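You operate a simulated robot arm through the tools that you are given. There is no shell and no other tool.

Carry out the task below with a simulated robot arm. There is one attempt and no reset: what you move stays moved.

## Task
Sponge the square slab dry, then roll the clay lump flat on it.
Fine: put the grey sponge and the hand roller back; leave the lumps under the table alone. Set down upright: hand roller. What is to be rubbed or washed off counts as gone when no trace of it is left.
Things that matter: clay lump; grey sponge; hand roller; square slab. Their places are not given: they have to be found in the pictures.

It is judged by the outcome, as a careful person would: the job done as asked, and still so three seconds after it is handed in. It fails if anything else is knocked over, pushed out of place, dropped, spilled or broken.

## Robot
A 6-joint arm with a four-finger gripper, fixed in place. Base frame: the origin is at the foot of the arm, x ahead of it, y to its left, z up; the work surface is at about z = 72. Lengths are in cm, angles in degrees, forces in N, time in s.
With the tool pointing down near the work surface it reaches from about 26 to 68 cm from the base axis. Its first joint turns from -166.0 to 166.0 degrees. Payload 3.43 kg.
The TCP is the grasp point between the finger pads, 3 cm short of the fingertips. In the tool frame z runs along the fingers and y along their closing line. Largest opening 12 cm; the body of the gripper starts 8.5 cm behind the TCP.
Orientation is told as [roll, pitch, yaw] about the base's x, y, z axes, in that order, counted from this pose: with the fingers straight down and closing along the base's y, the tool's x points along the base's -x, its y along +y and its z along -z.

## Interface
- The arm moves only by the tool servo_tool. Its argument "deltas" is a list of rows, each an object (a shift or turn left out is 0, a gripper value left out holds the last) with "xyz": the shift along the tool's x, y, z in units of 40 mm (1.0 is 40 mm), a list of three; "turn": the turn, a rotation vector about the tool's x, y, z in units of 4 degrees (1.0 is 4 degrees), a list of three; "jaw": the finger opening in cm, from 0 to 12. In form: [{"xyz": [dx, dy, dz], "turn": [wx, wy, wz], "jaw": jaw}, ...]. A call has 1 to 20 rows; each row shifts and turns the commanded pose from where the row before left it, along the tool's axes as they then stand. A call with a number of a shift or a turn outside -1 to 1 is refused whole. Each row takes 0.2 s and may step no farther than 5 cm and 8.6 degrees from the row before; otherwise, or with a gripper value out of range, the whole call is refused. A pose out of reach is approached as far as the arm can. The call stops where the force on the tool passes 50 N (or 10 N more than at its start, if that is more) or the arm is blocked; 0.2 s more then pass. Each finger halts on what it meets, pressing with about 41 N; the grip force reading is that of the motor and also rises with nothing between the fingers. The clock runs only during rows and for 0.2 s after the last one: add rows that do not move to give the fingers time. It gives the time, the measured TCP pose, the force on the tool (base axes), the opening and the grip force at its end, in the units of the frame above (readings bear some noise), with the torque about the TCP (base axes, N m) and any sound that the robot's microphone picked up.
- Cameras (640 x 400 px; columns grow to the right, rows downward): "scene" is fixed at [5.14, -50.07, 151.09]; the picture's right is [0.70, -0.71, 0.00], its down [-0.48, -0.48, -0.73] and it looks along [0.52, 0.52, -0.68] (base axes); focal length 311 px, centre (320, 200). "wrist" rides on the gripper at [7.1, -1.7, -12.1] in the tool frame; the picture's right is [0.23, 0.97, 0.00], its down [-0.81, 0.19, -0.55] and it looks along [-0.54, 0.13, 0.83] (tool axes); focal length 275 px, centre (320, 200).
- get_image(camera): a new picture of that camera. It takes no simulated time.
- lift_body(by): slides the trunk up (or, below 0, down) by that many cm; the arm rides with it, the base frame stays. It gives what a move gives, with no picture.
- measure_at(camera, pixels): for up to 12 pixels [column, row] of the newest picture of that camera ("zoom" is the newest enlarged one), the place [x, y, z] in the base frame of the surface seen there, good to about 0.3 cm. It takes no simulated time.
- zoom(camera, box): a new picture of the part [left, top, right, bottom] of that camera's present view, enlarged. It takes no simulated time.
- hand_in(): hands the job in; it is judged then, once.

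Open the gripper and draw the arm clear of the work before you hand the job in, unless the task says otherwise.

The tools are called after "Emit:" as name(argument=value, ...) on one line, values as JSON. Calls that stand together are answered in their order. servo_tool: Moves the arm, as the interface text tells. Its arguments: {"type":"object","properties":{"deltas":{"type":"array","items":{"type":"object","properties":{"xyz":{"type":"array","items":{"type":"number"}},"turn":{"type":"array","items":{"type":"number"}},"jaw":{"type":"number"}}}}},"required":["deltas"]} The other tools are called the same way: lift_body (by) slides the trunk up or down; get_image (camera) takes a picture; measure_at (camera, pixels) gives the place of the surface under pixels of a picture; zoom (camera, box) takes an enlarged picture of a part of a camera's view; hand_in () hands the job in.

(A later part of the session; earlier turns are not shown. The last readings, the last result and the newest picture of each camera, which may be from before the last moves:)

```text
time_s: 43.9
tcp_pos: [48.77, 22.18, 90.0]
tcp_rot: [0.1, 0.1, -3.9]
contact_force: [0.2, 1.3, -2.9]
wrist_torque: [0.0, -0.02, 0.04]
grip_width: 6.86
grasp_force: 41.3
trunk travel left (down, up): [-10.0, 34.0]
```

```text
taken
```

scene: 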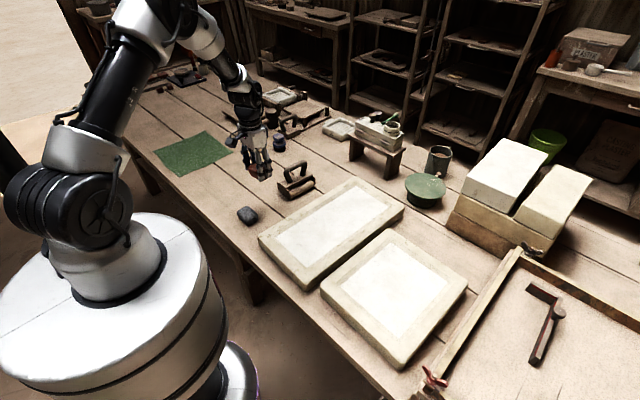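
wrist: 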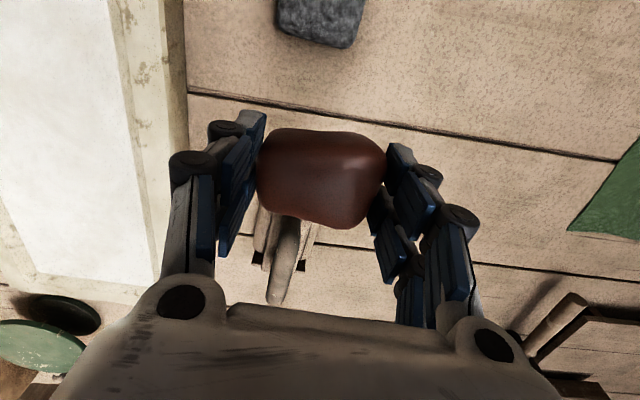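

The clay is up securely. I carry it at z≈90 to above the slab's middle, about (50.5, −31.5).

Emit:
servo_tool(deltas=[{"xyz": [-0.0912, -0.891, 0]}, {"xyz": [-0.0912, -0.891, 0]}, {"xyz": [-0.0912, -0.891, 0]}, {"xyz": [-0.0912, -0.891, 0]}, {"xyz": [-0.0912, -0.891, 0]}, {"xyz": [-0.0912, -0.891, 0]}, {"xyz": [-0.0912, -0.891, 0]}, {"xyz": [-0.0912, -0.891, 0]}, {"xyz": [-0.0912, -0.891, 0]}, {"xyz": [-0.0912, -0.891, 0]}, {"xyz": [-0.0912, -0.891, 0]}, {"xyz": [-0.0912, -0.891, 0]}, {"xyz": [-0.0912, -0.891, 0]}, {"xyz": [-0.0912, -0.891, 0]}, {"xyz": [-0.0912, -0.891, 0]}, {"xyz": [0, 0, 0.7]}, {"xyz": [0, 0, 0.7]}, {"xyz": [0, 0, 0.5]}, {"xyz": [0, 0, 0]}])

Emit:
get_image(camera="scene")

```text
time_s: 47.9
tcp_pos: [50.56, -31.59, 82.09]
tcp_rot: [0.0, 0.0, -4.0]
contact_force: [-0.3, 0.3, -2.7]
wrist_torque: [0.03, 0.04, 0.0]
grip_width: 6.86
grasp_force: 41.0
trunk travel left (down, up): [-10.0, 34.0]
```

```text
taken
```

scene: 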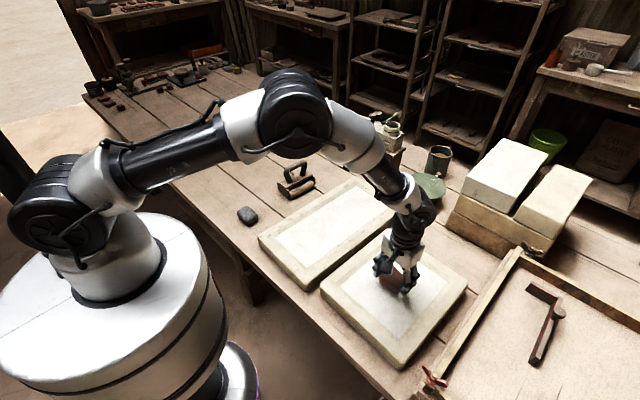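

The clay hovers over the slab at TCP z 82.1. I lower in small steps to contact (expected near z 80.85).

Emit:
servo_tool(deltas=[{"xyz": [0, 0, 0.15]}, {"xyz": [0, 0, 0.1]}, {"xyz": [0, 0, 0.04]}, {"xyz": [0, 0, 0]}])

```text
time_s: 48.9
tcp_pos: [50.45, -31.63, 81.22]
tcp_rot: [0.2, 0.1, -3.9]
contact_force: [0.5, 0.4, -2.4]
wrist_torque: [0.04, 0.02, 0.01]
grip_width: 6.84
grasp_force: 40.9
trunk travel left (down, up): [-10.0, 34.0]
```

Emit:
servo_tool(deltas=[{"xyz": [0, 0, 0.04]}, {"xyz": [0, 0, 0.03]}, {"xyz": [0, 0, 0.02]}, {"xyz": [0, 0, 0]}])

```text
time_s: 49.9
tcp_pos: [50.44, -31.58, 80.92]
tcp_rot: [0.0, -0.1, -3.9]
contact_force: [0.6, -0.5, 4.4]
wrist_torque: [0.14, 0.04, -0.01]
grip_width: 6.86
grasp_force: 40.5
trunk travel left (down, up): [-10.0, 34.0]
```

Contact is made (4.4 N up). I release the clay by opening to 10 cm and rise clear to z≈95.

Emit:
servo_tool(deltas=[{"jaw": 10}, {"jaw": 10}, {"jaw": 10}, {"jaw": 10}, {"xyz": [0, 0, -0.3]}, {"xyz": [0, 0, -0.8]}, {"xyz": [0, 0, -0.9]}, {"xyz": [0, 0, -0.9]}, {"xyz": [0, 0, -0.7]}, {"xyz": [0, 0, 0]}])

Emit:
get_image(camera="wrist")

Emit:
get_image(camera="scene")

```text
time_s: 52.1
tcp_pos: [50.25, -31.51, 95.26]
tcp_rot: [0.1, 0.0, -3.9]
contact_force: [-0.3, -0.2, -0.1]
wrist_torque: [0.03, 0.0, 0.02]
grip_width: 10.0
grasp_force: 0.1
trunk travel left (down, up): [-10.0, 34.0]
```

```text
taken
```

wrist: 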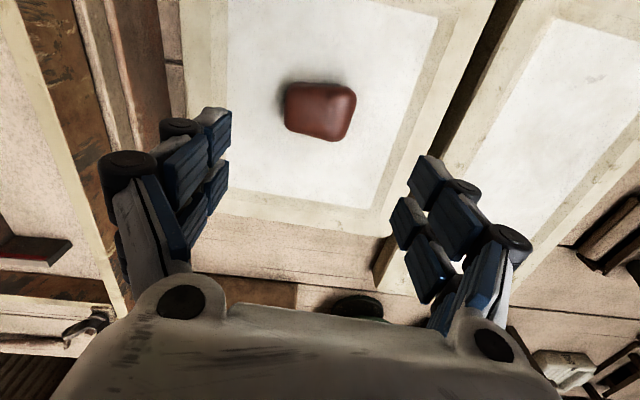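

```text
taken
```

scene: 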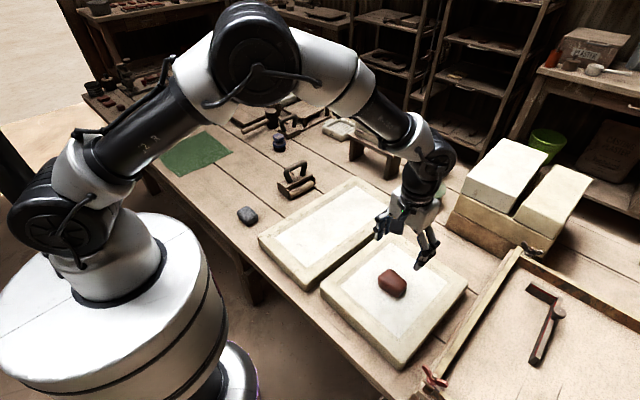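

The clay sits on the slab at scene (392,283). Next, the roller: I zoom in on it in the scene view and measure key points, plus the clay.

Emit:
measure_at(camera="wrist", pixels=[[320, 110], [287, 110], [354, 110], [325, 88], [320, 138]])

Emit:
zoom(camera="scene", box=[264, 150, 328, 206])

Emit:
measure_at(camera="zoom", pixels=[[170, 130], [260, 55], [380, 70], [360, 150], [195, 220], [100, 210], [200, 320], [230, 280], [420, 210], [330, 210], [300, 290], [430, 240]])

```text
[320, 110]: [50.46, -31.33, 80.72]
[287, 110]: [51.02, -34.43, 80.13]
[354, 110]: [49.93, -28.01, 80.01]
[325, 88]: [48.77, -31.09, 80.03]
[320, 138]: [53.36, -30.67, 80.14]
```

```text
7.14 times, centred on (296, 178) of scene
```

zoom: 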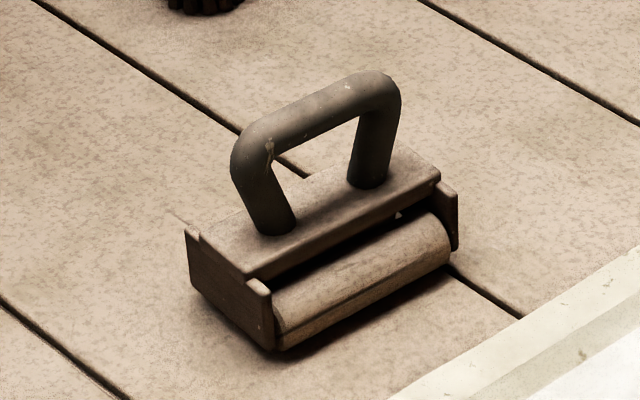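

```text
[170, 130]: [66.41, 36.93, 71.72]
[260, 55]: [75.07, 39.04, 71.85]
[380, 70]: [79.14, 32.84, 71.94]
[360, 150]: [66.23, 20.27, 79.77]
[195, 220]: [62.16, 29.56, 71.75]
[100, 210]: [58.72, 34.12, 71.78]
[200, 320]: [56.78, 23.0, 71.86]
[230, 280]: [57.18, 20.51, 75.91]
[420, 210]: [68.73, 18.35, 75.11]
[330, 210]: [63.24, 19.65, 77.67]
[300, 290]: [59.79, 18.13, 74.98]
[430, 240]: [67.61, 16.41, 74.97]
```

I pick pixels better: handle bar along (250,140)–(385,85), deck and roller edges.

Emit:
measure_at(camera="zoom", pixels=[[245, 155], [280, 118], [320, 100], [360, 82], [390, 95], [270, 215], [370, 175], [250, 268], [215, 240], [425, 165], [280, 320], [450, 235]])

Emit:
measure_at(camera="scene", pixels=[[247, 215], [264, 203]])

```text
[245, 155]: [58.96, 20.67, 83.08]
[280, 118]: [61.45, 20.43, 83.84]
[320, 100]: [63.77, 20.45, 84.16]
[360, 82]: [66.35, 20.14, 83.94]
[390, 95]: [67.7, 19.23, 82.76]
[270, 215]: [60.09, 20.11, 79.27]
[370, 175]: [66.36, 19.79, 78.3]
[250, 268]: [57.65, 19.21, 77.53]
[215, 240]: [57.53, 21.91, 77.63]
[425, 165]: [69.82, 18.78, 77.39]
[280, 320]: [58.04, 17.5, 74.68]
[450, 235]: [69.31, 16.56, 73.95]
```

```text
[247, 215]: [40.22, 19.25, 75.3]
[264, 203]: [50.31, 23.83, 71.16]
```

The handle bar runs along x from about 59.5 to 67.5 at y≈20.5, top z≈84.2; the deck is at z 77.6. I move to about (51, 17, 96) with yaw 0 to view the roller from above.

Emit:
servo_tool(deltas=[{"xyz": [0.047, 0.864, 0]}, {"xyz": [0.047, 0.864, 0]}, {"xyz": [0.047, 0.864, 0]}, {"xyz": [0.047, 0.864, 0]}, {"xyz": [0.047, 0.864, 0]}, {"xyz": [0.047, 0.864, 0]}, {"xyz": [0.047, 0.864, 0]}, {"xyz": [0.047, 0.864, 0]}, {"xyz": [0.047, 0.864, 0]}, {"xyz": [0.047, 0.864, 0]}, {"xyz": [0.047, 0.864, 0]}, {"xyz": [0.047, 0.864, 0]}, {"xyz": [0.047, 0.864, 0]}, {"xyz": [0.047, 0.864, 0], "turn": [0, 0, -0.98]}, {"xyz": [0, 0, 0]}])

Emit:
get_image(camera="wrist")

Emit:
get_image(camera="scene")

```text
time_s: 55.3
tcp_pos: [51.07, 16.91, 95.43]
tcp_rot: [0.1, -0.1, 0.0]
contact_force: [0.8, 0.3, -0.8]
wrist_torque: [0.01, -0.02, -0.02]
grip_width: 10.0
grasp_force: 0.1
trunk travel left (down, up): [-10.0, 34.0]
```

```text
taken
```

wrist: 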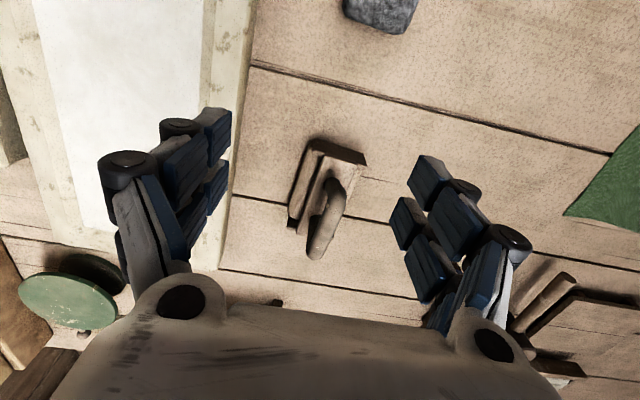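

```text
taken
```

scene: 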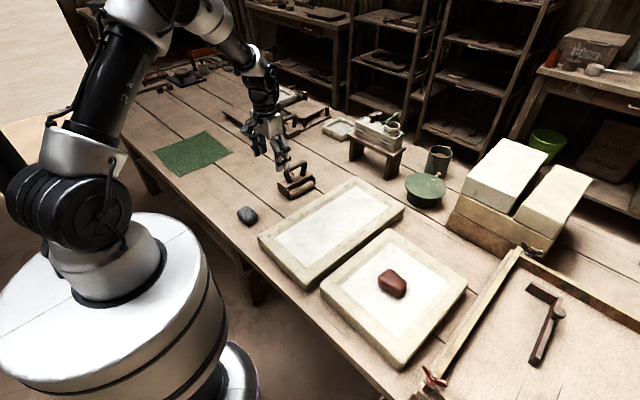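

Emit:
zoom(camera="wrist", box=[270, 120, 390, 280])

Emit:
measure_at(camera="wrist", pixels=[[333, 190], [328, 205], [323, 225], [318, 245], [312, 150], [365, 158], [308, 145], [292, 222], [300, 200], [330, 178]])

```text
2.50 times, centred on (330, 200) of wrist
```

zoom: 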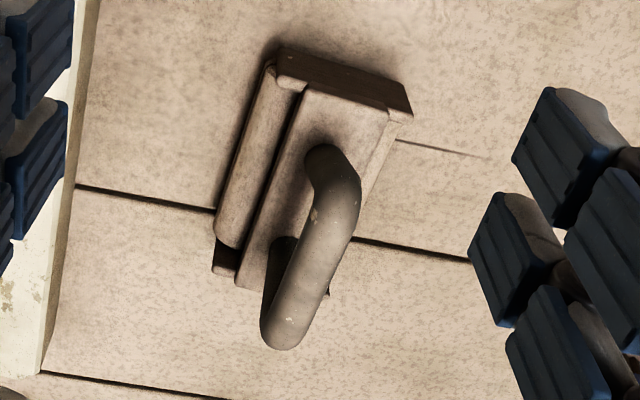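

```text
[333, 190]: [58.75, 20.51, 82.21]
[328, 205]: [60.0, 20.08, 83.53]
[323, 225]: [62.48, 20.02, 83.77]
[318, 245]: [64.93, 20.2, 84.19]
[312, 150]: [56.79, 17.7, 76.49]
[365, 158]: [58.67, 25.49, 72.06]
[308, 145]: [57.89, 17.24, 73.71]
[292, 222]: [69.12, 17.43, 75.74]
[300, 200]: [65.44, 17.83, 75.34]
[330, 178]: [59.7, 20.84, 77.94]
```

I zoom in further on the roller's side plate and cylinder to see how it stands and how far the plates reach down.

Emit:
zoom(camera="scene", box=[276, 170, 324, 202])

Emit:
measure_at(camera="zoom", pixels=[[90, 240], [140, 290], [180, 330], [230, 365], [250, 370], [260, 320], [420, 200], [560, 180], [70, 170], [130, 200], [210, 250], [450, 280]])

```text
12.50 times, centred on (300, 186) of scene
```

zoom: 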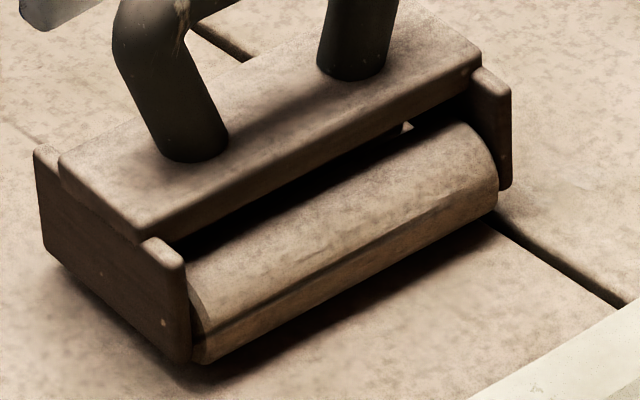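

```text
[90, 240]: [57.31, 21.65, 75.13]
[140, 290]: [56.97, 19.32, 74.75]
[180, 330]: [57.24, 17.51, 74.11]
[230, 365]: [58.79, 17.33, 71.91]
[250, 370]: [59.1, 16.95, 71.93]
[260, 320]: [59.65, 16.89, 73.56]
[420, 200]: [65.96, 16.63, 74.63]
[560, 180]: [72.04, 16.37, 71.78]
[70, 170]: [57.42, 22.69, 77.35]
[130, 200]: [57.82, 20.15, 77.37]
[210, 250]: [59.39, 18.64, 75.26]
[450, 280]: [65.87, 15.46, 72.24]
```

The cylinder appears on the −y side below the deck. I move +y by 14 cm at the same height to see the other side of the roller.

Emit:
servo_tool(deltas=[{"xyz": [0, 0.9, 0]}, {"xyz": [0, 0.9, 0]}, {"xyz": [0, 0.9, 0.3]}, {"xyz": [0, 0.9, 0.3]}, {"xyz": [0, 0.4, 0.3]}, {"xyz": [0, 0, 0]}])

Emit:
get_image(camera="wrist")

```text
time_s: 56.7
tcp_pos: [50.93, 33.06, 91.72]
tcp_rot: [0.1, -0.1, 0.1]
contact_force: [0.1, -0.6, 0.0]
wrist_torque: [-0.01, -0.03, 0.01]
grip_width: 9.99
grasp_force: 0.0
trunk travel left (down, up): [-10.0, 34.0]
```

```text
taken
```

wrist: 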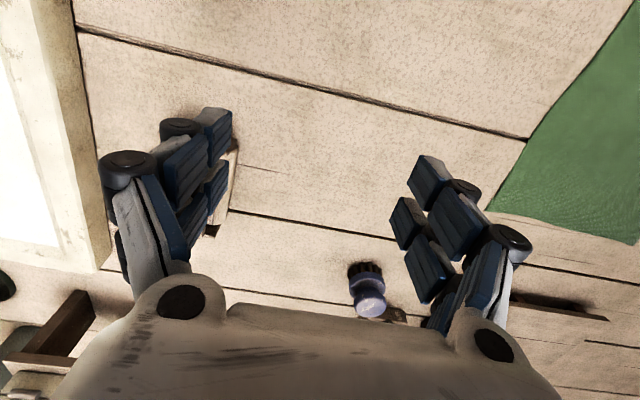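

The roller is hidden behind the left finger; I move back 5.5 cm in −y.

Emit:
servo_tool(deltas=[{"xyz": [0, -0.7, 0]}, {"xyz": [0, -0.7, 0]}, {"xyz": [0, 0, 0]}])

Emit:
zoom(camera="wrist", box=[220, 120, 380, 280])

```text
time_s: 57.5
tcp_pos: [50.8, 27.56, 91.68]
tcp_rot: [0.1, 0.1, -0.1]
contact_force: [-0.2, -0.2, 0.5]
wrist_torque: [0.0, -0.02, 0.02]
grip_width: 9.98
grasp_force: 0.0
trunk travel left (down, up): [-10.0, 34.0]
```

```text
2.50 times, centred on (300, 200) of wrist
```

zoom: 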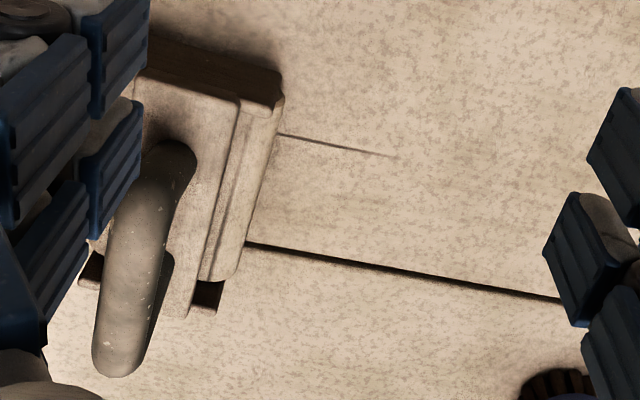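

Emit:
measure_at(camera="zoom", pixels=[[215, 200], [235, 200], [250, 200], [225, 270], [245, 140], [265, 110], [205, 290], [160, 200], [135, 300], [255, 230]])

Emit:
zoom(camera="wrist", box=[240, 140, 310, 210])

```text
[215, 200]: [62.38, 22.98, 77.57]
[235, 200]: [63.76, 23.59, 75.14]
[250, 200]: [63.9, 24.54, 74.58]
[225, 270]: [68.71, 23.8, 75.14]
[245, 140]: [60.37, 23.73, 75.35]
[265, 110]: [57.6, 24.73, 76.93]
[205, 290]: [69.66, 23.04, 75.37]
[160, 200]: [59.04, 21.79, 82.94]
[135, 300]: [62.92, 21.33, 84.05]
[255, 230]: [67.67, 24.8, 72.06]
```

```text
5.71 times, centred on (275, 175) of wrist
```

zoom: 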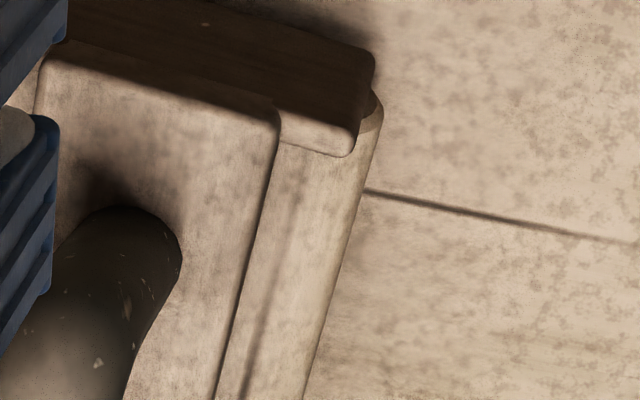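

The roller is symmetric: body y≈16.5–24.6, handle bar centred near (63.4, 20.7), top z≈84.2, legs at x≈59.7 and 66.5. I move above the bar at z≈91.7 with the jaw narrowed to 6 cm and look.

Emit:
servo_tool(deltas=[{"xyz": [-0.794, -0.432, 0], "jaw": 6}, {"xyz": [-0.794, -0.432, 0]}, {"xyz": [-0.794, -0.432, 0]}, {"xyz": [-0.76, -0.432, 0]}, {"xyz": [0, 0, 0]}])

Emit:
get_image(camera="wrist")

Emit:
zoom(camera="scene", box=[236, 100, 364, 210])

```text
time_s: 58.7
tcp_pos: [63.43, 20.19, 91.62]
tcp_rot: [0.1, 0.1, 0.0]
contact_force: [0.9, 0.0, 0.8]
wrist_torque: [-0.01, 0.0, -0.02]
grip_width: 5.99
grasp_force: 0.1
trunk travel left (down, up): [-10.0, 34.0]
```

```text
taken
```

wrist: 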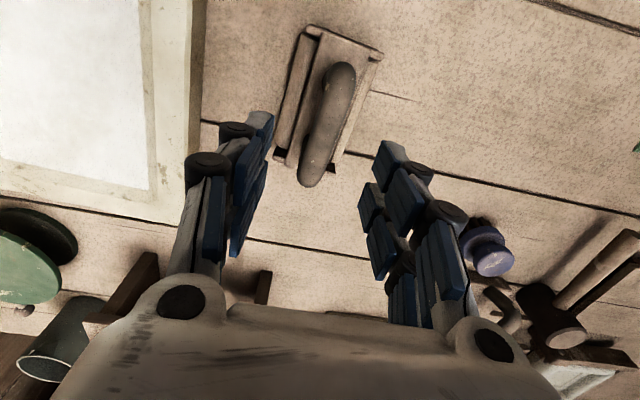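

```text
3.64 times, centred on (300, 155) of scene
```

zoom: 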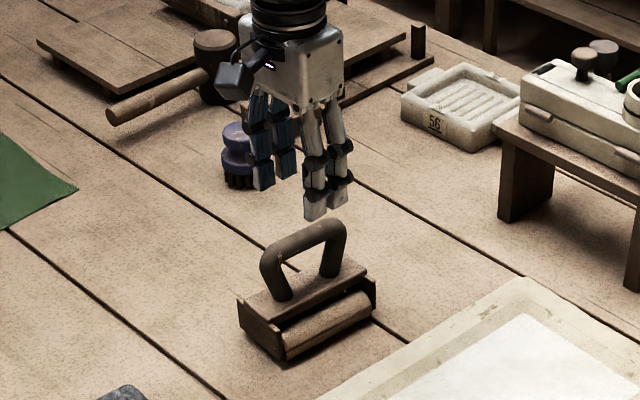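

The handle shows at (342,65)–(310,185), aligned with the tool's x axis. I measure the bar's midline and edges.

Emit:
measure_at(camera="wrist", pixels=[[340, 75], [333, 100], [325, 125], [318, 150], [312, 175], [318, 125], [333, 125], [310, 155], [325, 155], [305, 60], [375, 62], [278, 160]])

```text
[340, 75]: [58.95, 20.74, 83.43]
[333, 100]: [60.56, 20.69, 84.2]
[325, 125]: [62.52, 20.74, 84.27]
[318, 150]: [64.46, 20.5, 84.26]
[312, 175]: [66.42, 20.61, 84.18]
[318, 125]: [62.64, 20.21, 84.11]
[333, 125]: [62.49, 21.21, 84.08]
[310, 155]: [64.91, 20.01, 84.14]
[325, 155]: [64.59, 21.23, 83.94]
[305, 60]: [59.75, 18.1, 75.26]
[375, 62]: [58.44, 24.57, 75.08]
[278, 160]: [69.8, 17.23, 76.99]
```

The bar's centre line is at y≈20.65, top z 84.25, middle x≈63.2. I descend so the TCP is at z≈83.2 with the fingers straddling the bar, then close.

Emit:
servo_tool(deltas=[{"xyz": [0.05, 0.115, 0.3]}, {"xyz": [0, 0, 0.6]}, {"xyz": [0, 0, 0.6]}, {"xyz": [0, 0, 0.4]}, {"xyz": [0, 0, 0.2]}, {"xyz": [0, 0, 0]}])

Emit:
get_image(camera="wrist")

```text
time_s: 60.1
tcp_pos: [63.27, 20.91, 83.26]
tcp_rot: [0.1, 0.0, 0.0]
contact_force: [0.0, 0.1, -1.1]
wrist_torque: [0.02, 0.01, 0.02]
grip_width: 5.99
grasp_force: 0.0
trunk travel left (down, up): [-10.0, 34.0]
```

```text
taken
```

wrist: 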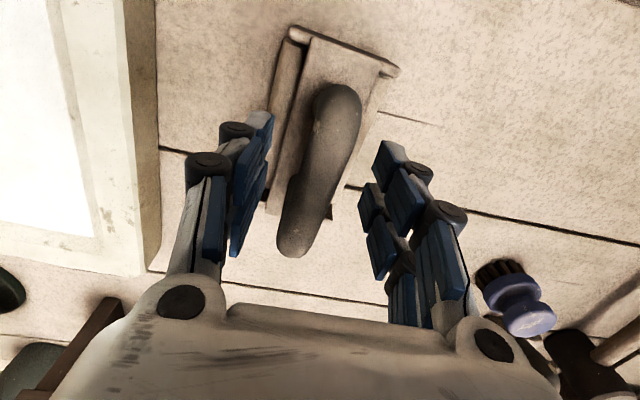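

The fingers straddle the bar (bar at (313,188), slightly left of centre), so I shift −0.2 cm in y and close.

Emit:
servo_tool(deltas=[{"xyz": [0, -0.055, 0]}, {"xyz": [0, 0, 0]}, {"jaw": 1.0}, {"jaw": 1.0}, {"jaw": 1.0}, {"jaw": 1.0}, {"jaw": 1.0}])

Emit:
get_image(camera="wrist")

```text
time_s: 61.7
tcp_pos: [63.3, 20.81, 83.4]
tcp_rot: [0.1, 0.0, -0.1]
contact_force: [-0.6, 0.0, 0.1]
wrist_torque: [0.02, -0.11, 0.03]
grip_width: 1.92
grasp_force: 41.1
trunk travel left (down, up): [-10.0, 34.0]
```

```text
taken
```

wrist: 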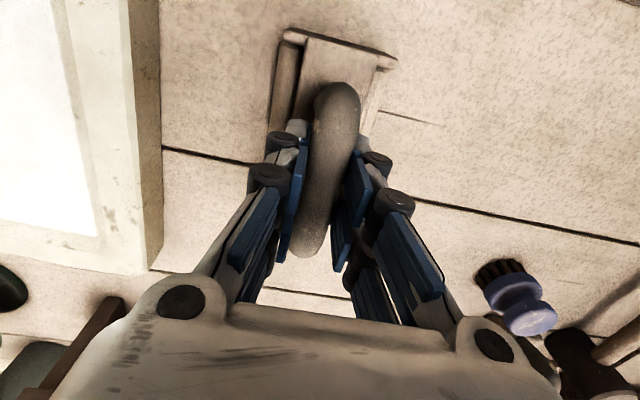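

The bar is gripped (1.92 cm, 41 N). I lift slowly and check that the roller stays level.

Emit:
servo_tool(deltas=[{"xyz": [0, 0, -0.2]}, {"xyz": [0, 0, -0.4]}, {"xyz": [0, 0, -0.6]}, {"xyz": [0, 0, -0.6]}, {"xyz": [0, 0, 0]}])

Emit:
get_image(camera="wrist")

Emit:
zoom(camera="scene", box=[236, 80, 364, 210])

```text
time_s: 62.9
tcp_pos: [63.53, 20.62, 90.6]
tcp_rot: [0.1, 0.0, 0.1]
contact_force: [-0.7, 0.2, -4.1]
wrist_torque: [0.01, 0.03, 0.0]
grip_width: 1.95
grasp_force: 41.2
trunk travel left (down, up): [-10.0, 34.0]
```

```text
taken
```

wrist: 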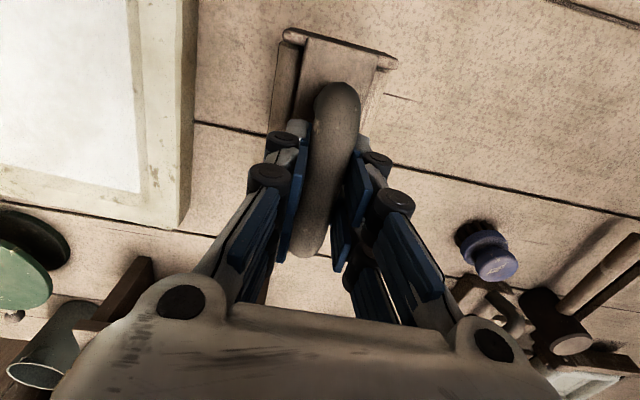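

```text
3.08 times, centred on (300, 145) of scene
```

zoom: 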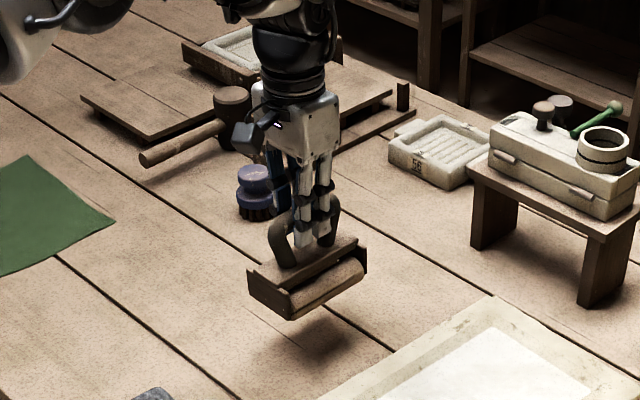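

The roller lifts level (about 4 N). I raise it further to z≈99 and carry it to above the clay at (50.8, −31.2).

Emit:
servo_tool(deltas=[{"xyz": [0, 0, -0.7]}, {"xyz": [0, 0, -0.7]}, {"xyz": [0, 0, -0.7]}, {"xyz": [0.2117, -0.8633, 0]}, {"xyz": [0.2117, -0.8633, 0]}, {"xyz": [0.2117, -0.8633, 0]}, {"xyz": [0.2117, -0.8633, 0]}, {"xyz": [0.2117, -0.8633, 0]}, {"xyz": [0.2117, -0.8633, 0]}, {"xyz": [0.2117, -0.8633, 0]}, {"xyz": [0.2117, -0.8633, 0]}, {"xyz": [0.2117, -0.8633, 0]}, {"xyz": [0.2117, -0.8633, 0]}, {"xyz": [0.2117, -0.8633, 0]}, {"xyz": [0.2117, -0.8633, 0]}, {"xyz": [0.2117, -0.8633, 0]}, {"xyz": [0.2117, -0.8633, 0]}, {"xyz": [0.2117, -0.8633, 0]}, {"xyz": [0, 0, 0]}])

Emit:
get_image(camera="scene")

Emit:
get_image(camera="wrist")

```text
time_s: 66.9
tcp_pos: [50.59, -31.1, 98.85]
tcp_rot: [0.3, 0.1, -0.1]
contact_force: [-0.5, 0.1, -3.9]
wrist_torque: [-0.02, -0.01, 0.04]
grip_width: 1.93
grasp_force: 40.9
trunk travel left (down, up): [-10.0, 34.0]
```

```text
taken
```

scene: 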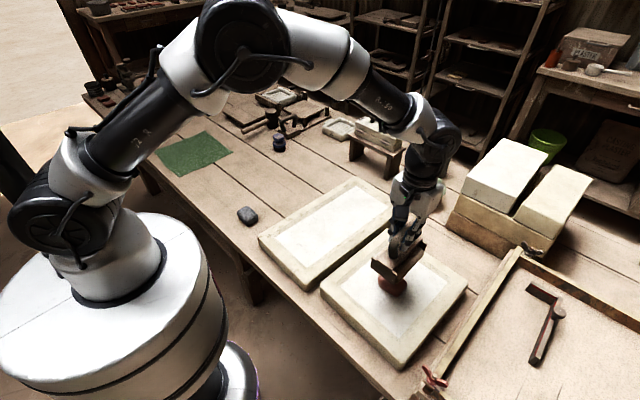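

```text
taken
```

wrist: 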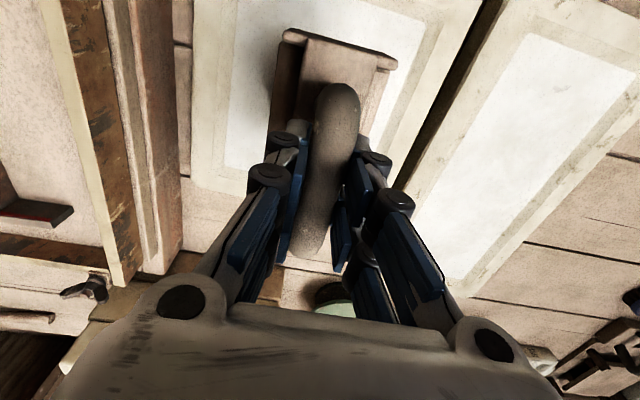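

The roller is above the clay. I lower towards contact (expected near TCP z 92).

Emit:
servo_tool(deltas=[{"xyz": [0, 0, 0.5]}, {"xyz": [0, 0, 0.5]}, {"xyz": [0, 0, 0.4]}, {"xyz": [0, 0, 0.15]}, {"xyz": [0, 0, 0.05]}, {"xyz": [0, 0, 0.05]}, {"xyz": [0, 0, 0]}])

Emit:
zoom(camera="scene", box=[330, 200, 480, 330])

```text
time_s: 68.5
tcp_pos: [50.69, -31.12, 92.27]
tcp_rot: [0.1, 0.1, 0.0]
contact_force: [0.3, 1.0, -3.7]
wrist_torque: [0.0, -0.01, 0.02]
grip_width: 1.93
grasp_force: 41.2
trunk travel left (down, up): [-10.0, 34.0]
```

```text
3.08 times, centred on (405, 265) of scene
```

zoom: 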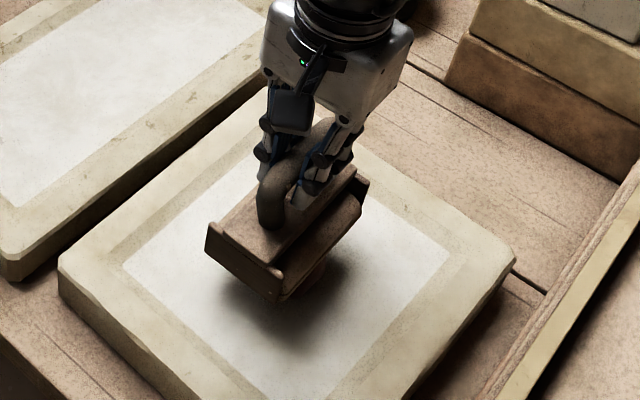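

Emit:
servo_tool(deltas=[{"xyz": [0, 0, 0.04]}, {"xyz": [0, 0, 0.04]}, {"xyz": [0, 0, 0.03]}, {"xyz": [0, 0, 0]}])

```text
time_s: 69.5
tcp_pos: [50.77, -31.14, 91.88]
tcp_rot: [0.1, 0.0, -0.1]
contact_force: [1.1, 0.7, -1.0]
wrist_torque: [0.07, -0.09, -0.03]
grip_width: 1.94
grasp_force: 40.8
trunk travel left (down, up): [-10.0, 34.0]
```

Contact is just beginning (force rose from −4 to −1 N). I press down a bit further, in small steps, to see how the clay yields.

Emit:
servo_tool(deltas=[{"xyz": [0, 0, 0.03]}, {"xyz": [0, 0, 0.03]}, {"xyz": [0, 0, 0]}])

```text
time_s: 70.3
tcp_pos: [50.58, -31.07, 91.63]
tcp_rot: [0.0, 0.0, 0.0]
contact_force: [1.5, 0.1, 5.3]
wrist_torque: [0.07, -0.03, 0.02]
grip_width: 2.0
grasp_force: 41.0
trunk travel left (down, up): [-10.0, 34.0]
```

About 9 N net pressing. I try a short rolling stroke of ±1.5 cm along y and check the readings and picture.

Emit:
servo_tool(deltas=[{"xyz": [0, 0.2, 0]}, {"xyz": [0, 0.2, 0]}, {"xyz": [0, -0.2, 0]}, {"xyz": [0, -0.2, 0]}, {"xyz": [0, -0.2, 0]}, {"xyz": [0, -0.2, 0]}, {"xyz": [0, 0.2, 0]}, {"xyz": [0, 0.2, 0]}, {"xyz": [0, 0, 0]}])

Emit:
zoom(camera="scene", box=[330, 200, 480, 330])

Emit:
get_image(camera="wrist")

```text
time_s: 72.3
tcp_pos: [50.76, -31.02, 91.59]
tcp_rot: [0.0, 0.0, 0.1]
contact_force: [-0.7, -0.1, -1.0]
wrist_torque: [-0.03, 0.08, 0.02]
grip_width: 2.09
grasp_force: 41.7
trunk travel left (down, up): [-10.0, 34.0]
```

```text
3.08 times, centred on (405, 265) of scene
```

zoom: 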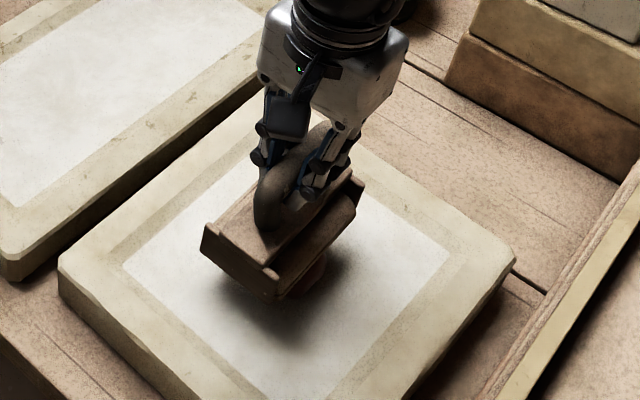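

```text
taken
```

wrist: 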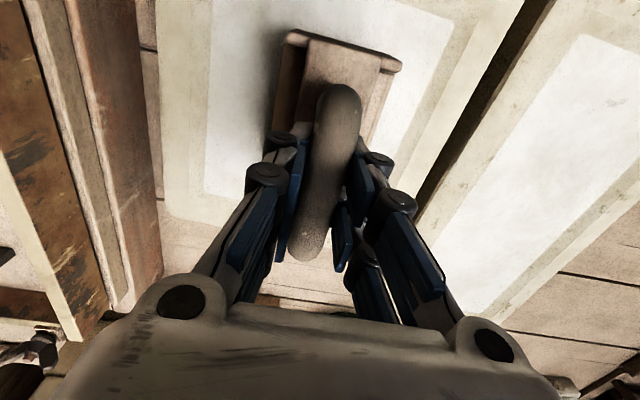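

The roller looks slightly tilted about the bar now (opening 2.09). I zoom in to inspect it and the clay.

Emit:
zoom(camera="scene", box=[368, 235, 424, 285])

Emit:
zoom(camera="wrist", box=[220, 10, 420, 210])

```text
8.00 times, centred on (396, 260) of scene
```

zoom: 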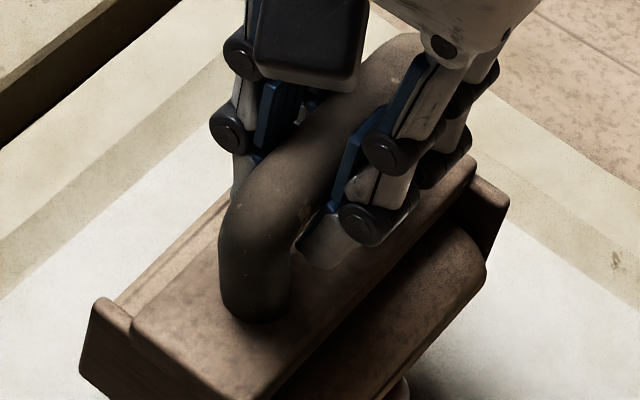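

```text
2.00 times, centred on (320, 110) of wrist
```

zoom: 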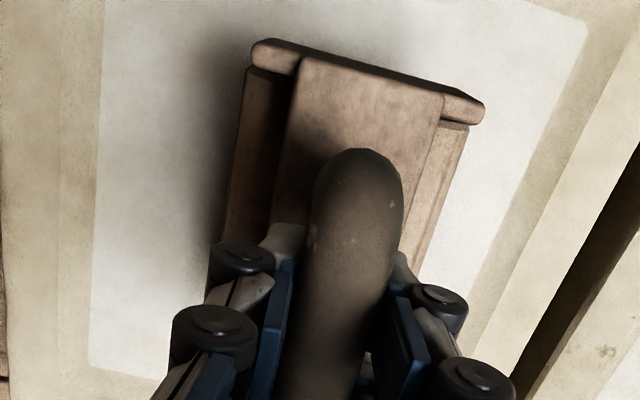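

I measure deck points on both sides to quantify the tilt.

Emit:
measure_at(camera="wrist", pixels=[[299, 45], [353, 60], [375, 40], [370, 75], [362, 115], [302, 60], [295, 95], [340, 120], [325, 200]])

Emit:
zoom(camera="scene", box=[368, 245, 424, 305])

Emit:
measure_at(camera="zoom", pixels=[[180, 280], [250, 320], [130, 230], [420, 220], [470, 170], [440, 110], [360, 290], [400, 310], [200, 200]])

```text
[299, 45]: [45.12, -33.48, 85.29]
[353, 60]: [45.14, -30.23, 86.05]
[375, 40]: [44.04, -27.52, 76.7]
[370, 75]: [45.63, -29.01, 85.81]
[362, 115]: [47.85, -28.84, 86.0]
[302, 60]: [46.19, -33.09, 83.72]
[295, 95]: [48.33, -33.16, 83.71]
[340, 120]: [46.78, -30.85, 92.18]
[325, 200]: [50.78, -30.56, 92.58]
```

```text
6.67 times, centred on (396, 275) of scene
```

zoom: 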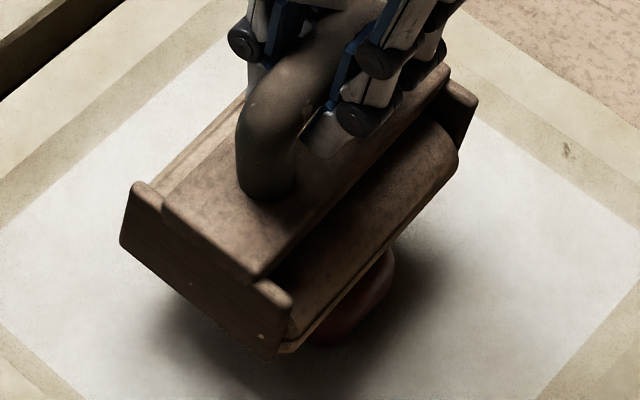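

```text
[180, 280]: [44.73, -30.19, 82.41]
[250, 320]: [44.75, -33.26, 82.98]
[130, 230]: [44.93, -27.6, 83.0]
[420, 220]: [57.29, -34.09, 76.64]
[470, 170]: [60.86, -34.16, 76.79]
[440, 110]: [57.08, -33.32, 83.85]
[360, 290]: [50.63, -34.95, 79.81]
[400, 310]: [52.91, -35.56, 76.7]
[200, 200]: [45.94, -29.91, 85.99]
```

The roller is tilted only some 6–8° about the bar. I lift and shift aside to see whether the clay has changed.

Emit:
servo_tool(deltas=[{"xyz": [0, 0, -0.6]}, {"xyz": [0, 0.3, -0.8]}, {"xyz": [0, 0.9, -0.2]}, {"xyz": [0, 0.9, 0]}, {"xyz": [0, 0.9, 0]}, {"xyz": [0, 0.9, 0]}, {"xyz": [0, 0, 0]}])

Emit:
get_image(camera="scene")

Emit:
zoom(camera="scene", box=[340, 190, 450, 320])

Emit:
get_image(camera="wrist")

```text
time_s: 73.9
tcp_pos: [51.11, -15.67, 98.11]
tcp_rot: [0.2, 0.1, 0.0]
contact_force: [0.0, 0.3, -3.1]
wrist_torque: [0.0, 0.02, 0.01]
grip_width: 1.96
grasp_force: 41.4
trunk travel left (down, up): [-10.0, 34.0]
```

```text
taken
```

scene: 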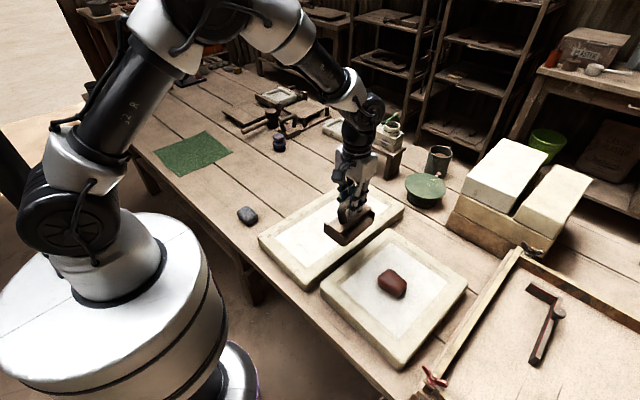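

```text
3.08 times, centred on (395, 255) of scene
```

zoom: 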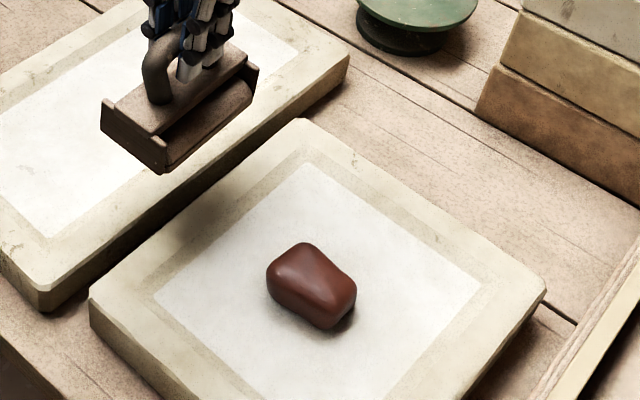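

```text
taken
```

wrist: 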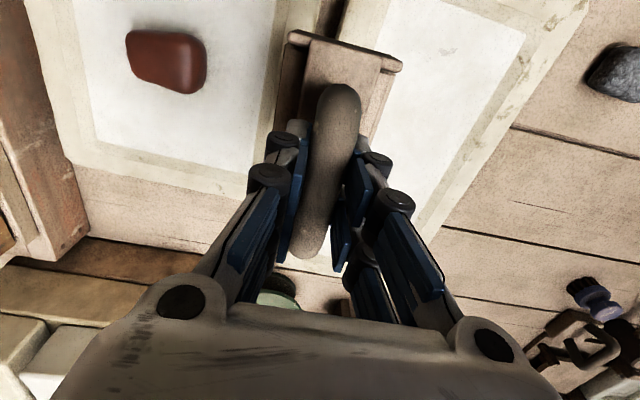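

I measure the clay's top and extents after the trial stroke.

Emit:
measure_at(camera="wrist", pixels=[[165, 60], [130, 50], [203, 60], [165, 35], [170, 88], [140, 70], [195, 80], [135, 35], [200, 42]])

Emit:
measure_at(camera="zoom", pixels=[[310, 270], [300, 300], [330, 310], [270, 280], [320, 326], [354, 295], [345, 275], [305, 245], [285, 265], [345, 310]])

```text
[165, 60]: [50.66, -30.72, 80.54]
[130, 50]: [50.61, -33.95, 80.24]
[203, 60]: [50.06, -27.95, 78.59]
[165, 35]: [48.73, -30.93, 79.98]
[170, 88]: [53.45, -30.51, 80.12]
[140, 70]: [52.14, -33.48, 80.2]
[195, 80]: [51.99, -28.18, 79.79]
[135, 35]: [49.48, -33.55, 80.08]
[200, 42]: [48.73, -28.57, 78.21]
```

```text
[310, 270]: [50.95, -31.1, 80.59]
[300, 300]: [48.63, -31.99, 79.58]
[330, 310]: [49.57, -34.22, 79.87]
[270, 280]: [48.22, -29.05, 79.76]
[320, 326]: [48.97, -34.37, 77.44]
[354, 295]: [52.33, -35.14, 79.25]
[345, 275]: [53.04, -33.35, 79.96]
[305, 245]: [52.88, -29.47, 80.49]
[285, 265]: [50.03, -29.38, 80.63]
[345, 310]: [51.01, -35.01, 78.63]
```

The clay top is about 80.55 (was 80.7) — barely changed. I go back over it, and will press harder with longer strokes.

Emit:
servo_tool(deltas=[{"xyz": [0.05, -0.9, 0]}, {"xyz": [0, -0.9, 0]}, {"xyz": [0, -0.9, 0]}, {"xyz": [0, -0.9, 0]}, {"xyz": [0, -0.28, 0.5]}, {"xyz": [0, 0, 0.5]}, {"xyz": [0, 0, 0.4]}, {"xyz": [0, 0, 0.15]}, {"xyz": [0, 0, 0.05]}, {"xyz": [0, 0, 0.03]}, {"xyz": [0, 0, 0]}])

```text
time_s: 76.3
tcp_pos: [50.47, -31.06, 91.62]
tcp_rot: [0.1, 0.0, 0.1]
contact_force: [2.7, 0.6, 6.2]
wrist_torque: [0.0, -0.18, -0.01]
grip_width: 2.05
grasp_force: 41.0
trunk travel left (down, up): [-10.0, 34.0]
```

Contact at z 91.6 with about 10 N net. I press further by small steps.

Emit:
servo_tool(deltas=[{"xyz": [0, 0, 0.04]}, {"xyz": [0, 0, 0.04]}, {"xyz": [0, 0, 0]}])

```text
time_s: 77.1
tcp_pos: [50.41, -31.02, 91.06]
tcp_rot: [0.2, 0.1, 0.0]
contact_force: [0.8, 2.1, 1.1]
wrist_torque: [0.21, -0.04, 0.01]
grip_width: 2.11
grasp_force: 41.4
trunk travel left (down, up): [-10.0, 34.0]
```

z dropped to 91.06 with little force: either the clay yielded or the bar slipped in the grip. I look closely.

Emit:
zoom(camera="scene", box=[366, 235, 426, 305])

Emit:
get_image(camera="wrist")

Emit:
measure_at(camera="wrist", pixels=[[325, 200], [340, 100], [299, 45], [353, 60], [380, 65], [362, 115], [320, 55]])

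```text
5.71 times, centred on (396, 270) of scene
```

zoom: 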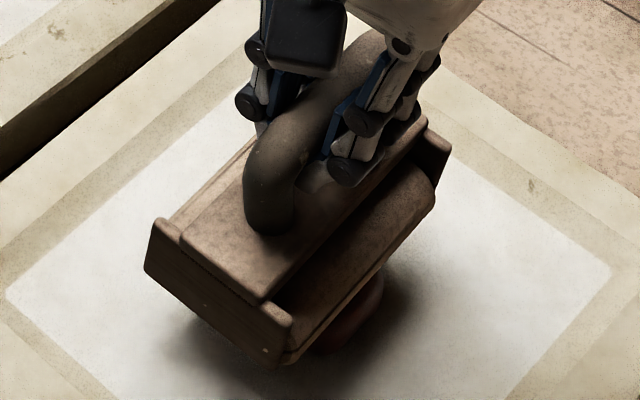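

```text
taken
```

wrist: 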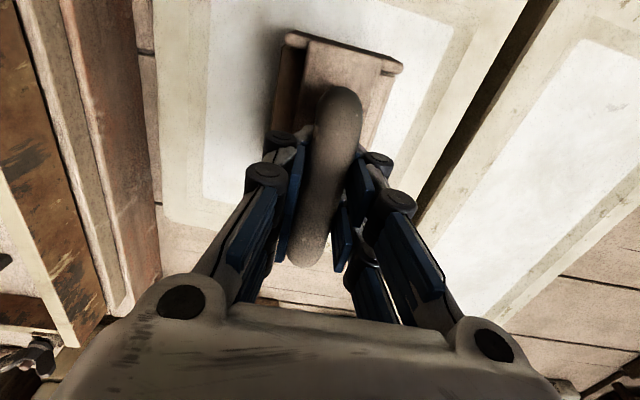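

```text
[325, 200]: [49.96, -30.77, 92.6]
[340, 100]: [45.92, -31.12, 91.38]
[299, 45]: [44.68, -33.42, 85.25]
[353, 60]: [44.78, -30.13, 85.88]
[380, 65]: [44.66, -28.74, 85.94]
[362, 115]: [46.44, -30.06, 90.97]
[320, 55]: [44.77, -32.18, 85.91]
```

The bar slid about 0.5 cm up between the pads, while deck and clay heights stayed the same, so pressing is limited to roughly 10–14 N. The deck is level, so I now try longer rolling strokes (±3 cm) at this pressure and see if the clay gives.

Emit:
servo_tool(deltas=[{"xyz": [0, 0.25, 0]}, {"xyz": [0, 0.25, 0]}, {"xyz": [0, 0.25, 0]}, {"xyz": [0, -0.25, 0]}, {"xyz": [0, -0.25, 0]}, {"xyz": [0, -0.25, 0]}, {"xyz": [0, -0.25, 0]}, {"xyz": [0, -0.25, 0]}, {"xyz": [0, -0.25, 0]}, {"xyz": [0, 0.25, 0]}, {"xyz": [0, 0.25, 0]}, {"xyz": [0, 0.25, 0]}, {"xyz": [0, 0, 0]}])

Emit:
get_image(camera="wrist")

Emit:
measure_at(camera="wrist", pixels=[[325, 200], [340, 100], [299, 45], [353, 60], [380, 65], [320, 55]])

Emit:
zoom(camera="scene", box=[366, 235, 426, 305])

```text
time_s: 79.9
tcp_pos: [50.79, -30.98, 91.23]
tcp_rot: [0.1, 0.1, 0.0]
contact_force: [0.0, 0.3, -3.9]
wrist_torque: [0.02, -0.01, -0.02]
grip_width: 2.0
grasp_force: 41.0
trunk travel left (down, up): [-10.0, 34.0]
```

```text
taken
```

wrist: 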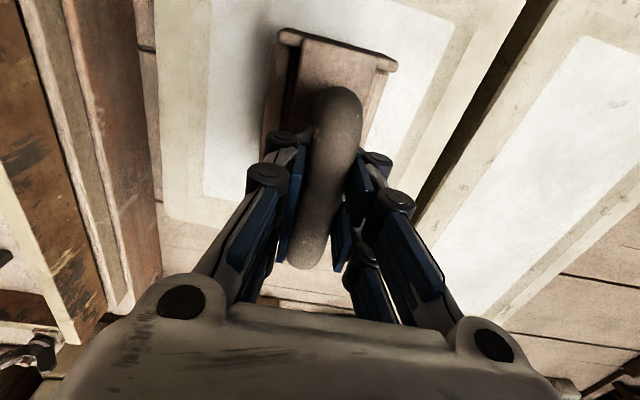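

```text
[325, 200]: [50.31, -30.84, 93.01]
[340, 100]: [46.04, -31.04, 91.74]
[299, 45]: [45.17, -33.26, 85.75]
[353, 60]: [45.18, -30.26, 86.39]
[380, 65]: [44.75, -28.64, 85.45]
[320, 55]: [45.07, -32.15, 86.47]
```

```text
5.71 times, centred on (396, 270) of scene
```

zoom: 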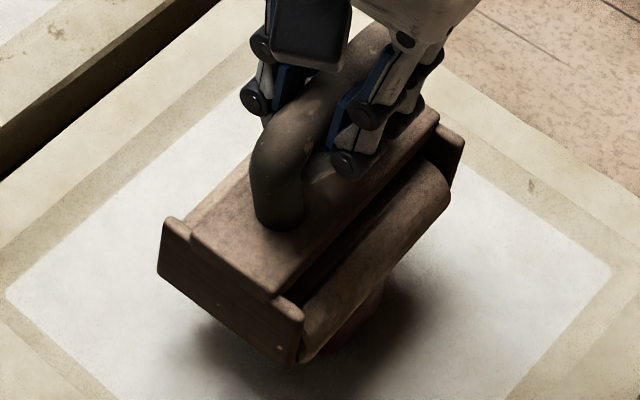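

Contact is lost and the bar has now slid up to about 1.8 cm over the TCP; friction alone can't press the roller. Better: let the fingertips bear directly on the deck. I'll set the roller down on the flat long slab, slide the fingers down till their tips touch the deck, and regrip. First I lift and measure the long slab's surface.

Emit:
servo_tool(deltas=[{"xyz": [0, 0, -0.7]}, {"xyz": [0, 0.2, -0.8]}, {"xyz": [0, 0.6, -0.3]}, {"xyz": [0, 0, 0]}])

Emit:
get_image(camera="scene")

Emit:
measure_at(camera="scene", pixels=[[300, 240], [330, 230], [320, 250], [340, 215], [300, 255], [285, 240], [392, 280]])

Emit:
zoom(camera="scene", box=[330, 190, 450, 310])

```text
time_s: 80.9
tcp_pos: [50.64, -27.77, 98.58]
tcp_rot: [0.1, 0.0, 0.0]
contact_force: [-0.1, 0.3, -3.3]
wrist_torque: [0.01, 0.03, 0.0]
grip_width: 1.98
grasp_force: 40.6
trunk travel left (down, up): [-10.0, 34.0]
```

```text
taken
```

scene: 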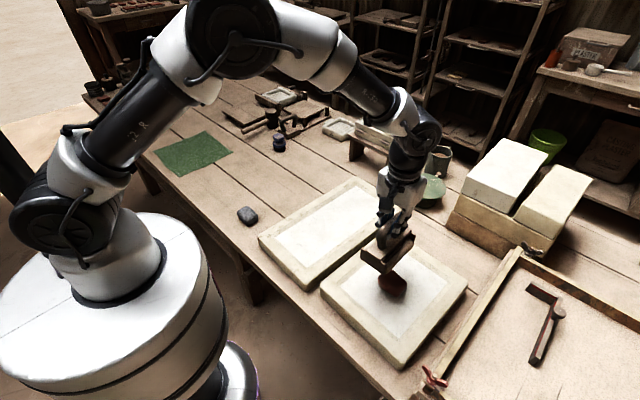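

```text
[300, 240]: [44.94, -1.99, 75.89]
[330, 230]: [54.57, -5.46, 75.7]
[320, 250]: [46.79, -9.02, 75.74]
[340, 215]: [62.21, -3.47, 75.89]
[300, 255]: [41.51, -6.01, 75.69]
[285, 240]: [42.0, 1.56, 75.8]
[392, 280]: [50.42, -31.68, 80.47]
```

```text
3.33 times, centred on (390, 250) of scene
```

zoom: 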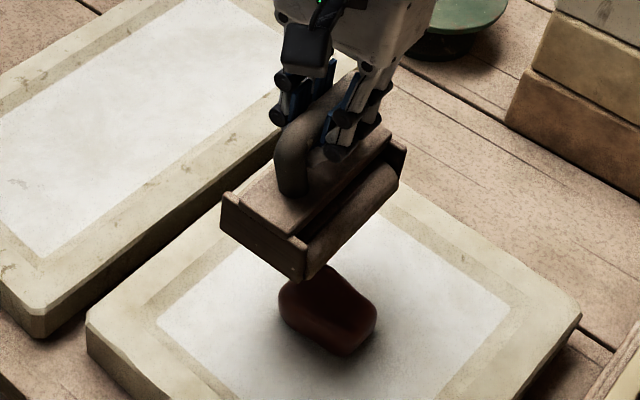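

The long slab's face is at z≈75.75, spanning y −12…3.5. I carry the roller to (52, −4.2) and lower to just above it.

Emit:
servo_tool(deltas=[{"xyz": [-0.0486, 0.84, 0]}, {"xyz": [-0.0486, 0.84, 0]}, {"xyz": [-0.0486, 0.84, 0]}, {"xyz": [-0.0486, 0.84, 0]}, {"xyz": [-0.0486, 0.84, 0]}, {"xyz": [-0.0486, 0.84, 0]}, {"xyz": [-0.0486, 0.84, 0]}, {"xyz": [0, 0, 0.7]}, {"xyz": [0, 0, 0.7]}, {"xyz": [0, 0, 0.7]}, {"xyz": [0, 0, 0.6]}, {"xyz": [0, 0, 0.1]}, {"xyz": [0, 0, 0]}])

Emit:
zoom(camera="scene", box=[270, 150, 400, 280])

Emit:
get_image(camera="wrist")

```text
time_s: 83.7
tcp_pos: [51.75, -4.44, 87.19]
tcp_rot: [0.2, 0.1, -0.1]
contact_force: [-0.5, -0.2, -4.1]
wrist_torque: [0.02, 0.02, -0.01]
grip_width: 2.0
grasp_force: 41.0
trunk travel left (down, up): [-10.0, 34.0]
```

```text
3.08 times, centred on (335, 215) of scene
```

zoom: 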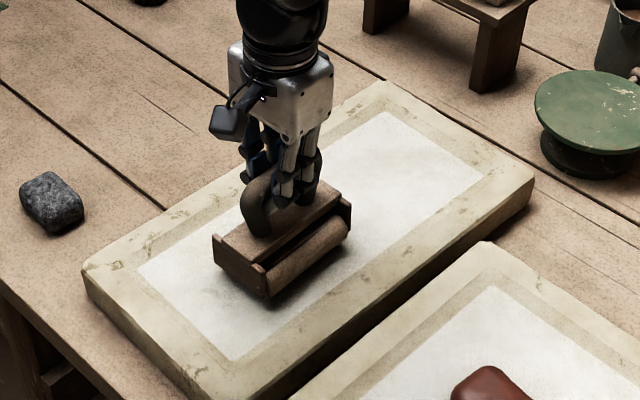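

```text
taken
```

wrist: 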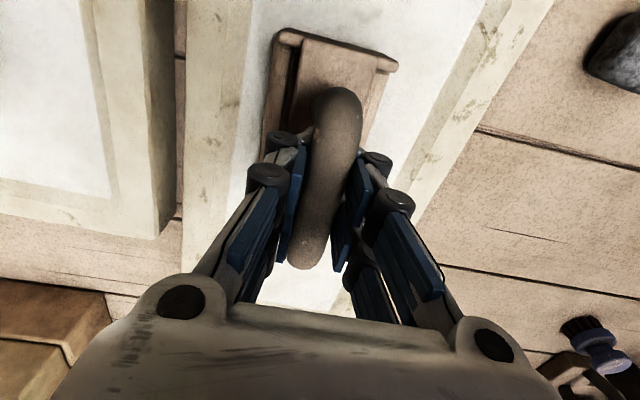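

The roller hovers a little above the long slab's face, inside the rim. I lower in small steps until it stands.

Emit:
servo_tool(deltas=[{"xyz": [0, 0, 0.1]}, {"xyz": [0, 0, 0.06]}, {"xyz": [0, 0, 0.05]}, {"xyz": [0, 0, 0]}])

```text
time_s: 84.7
tcp_pos: [51.81, -4.42, 86.48]
tcp_rot: [0.1, 0.0, 0.0]
contact_force: [-0.7, 0.3, 3.6]
wrist_torque: [0.15, -0.03, -0.03]
grip_width: 1.97
grasp_force: 41.2
trunk travel left (down, up): [-10.0, 34.0]
```

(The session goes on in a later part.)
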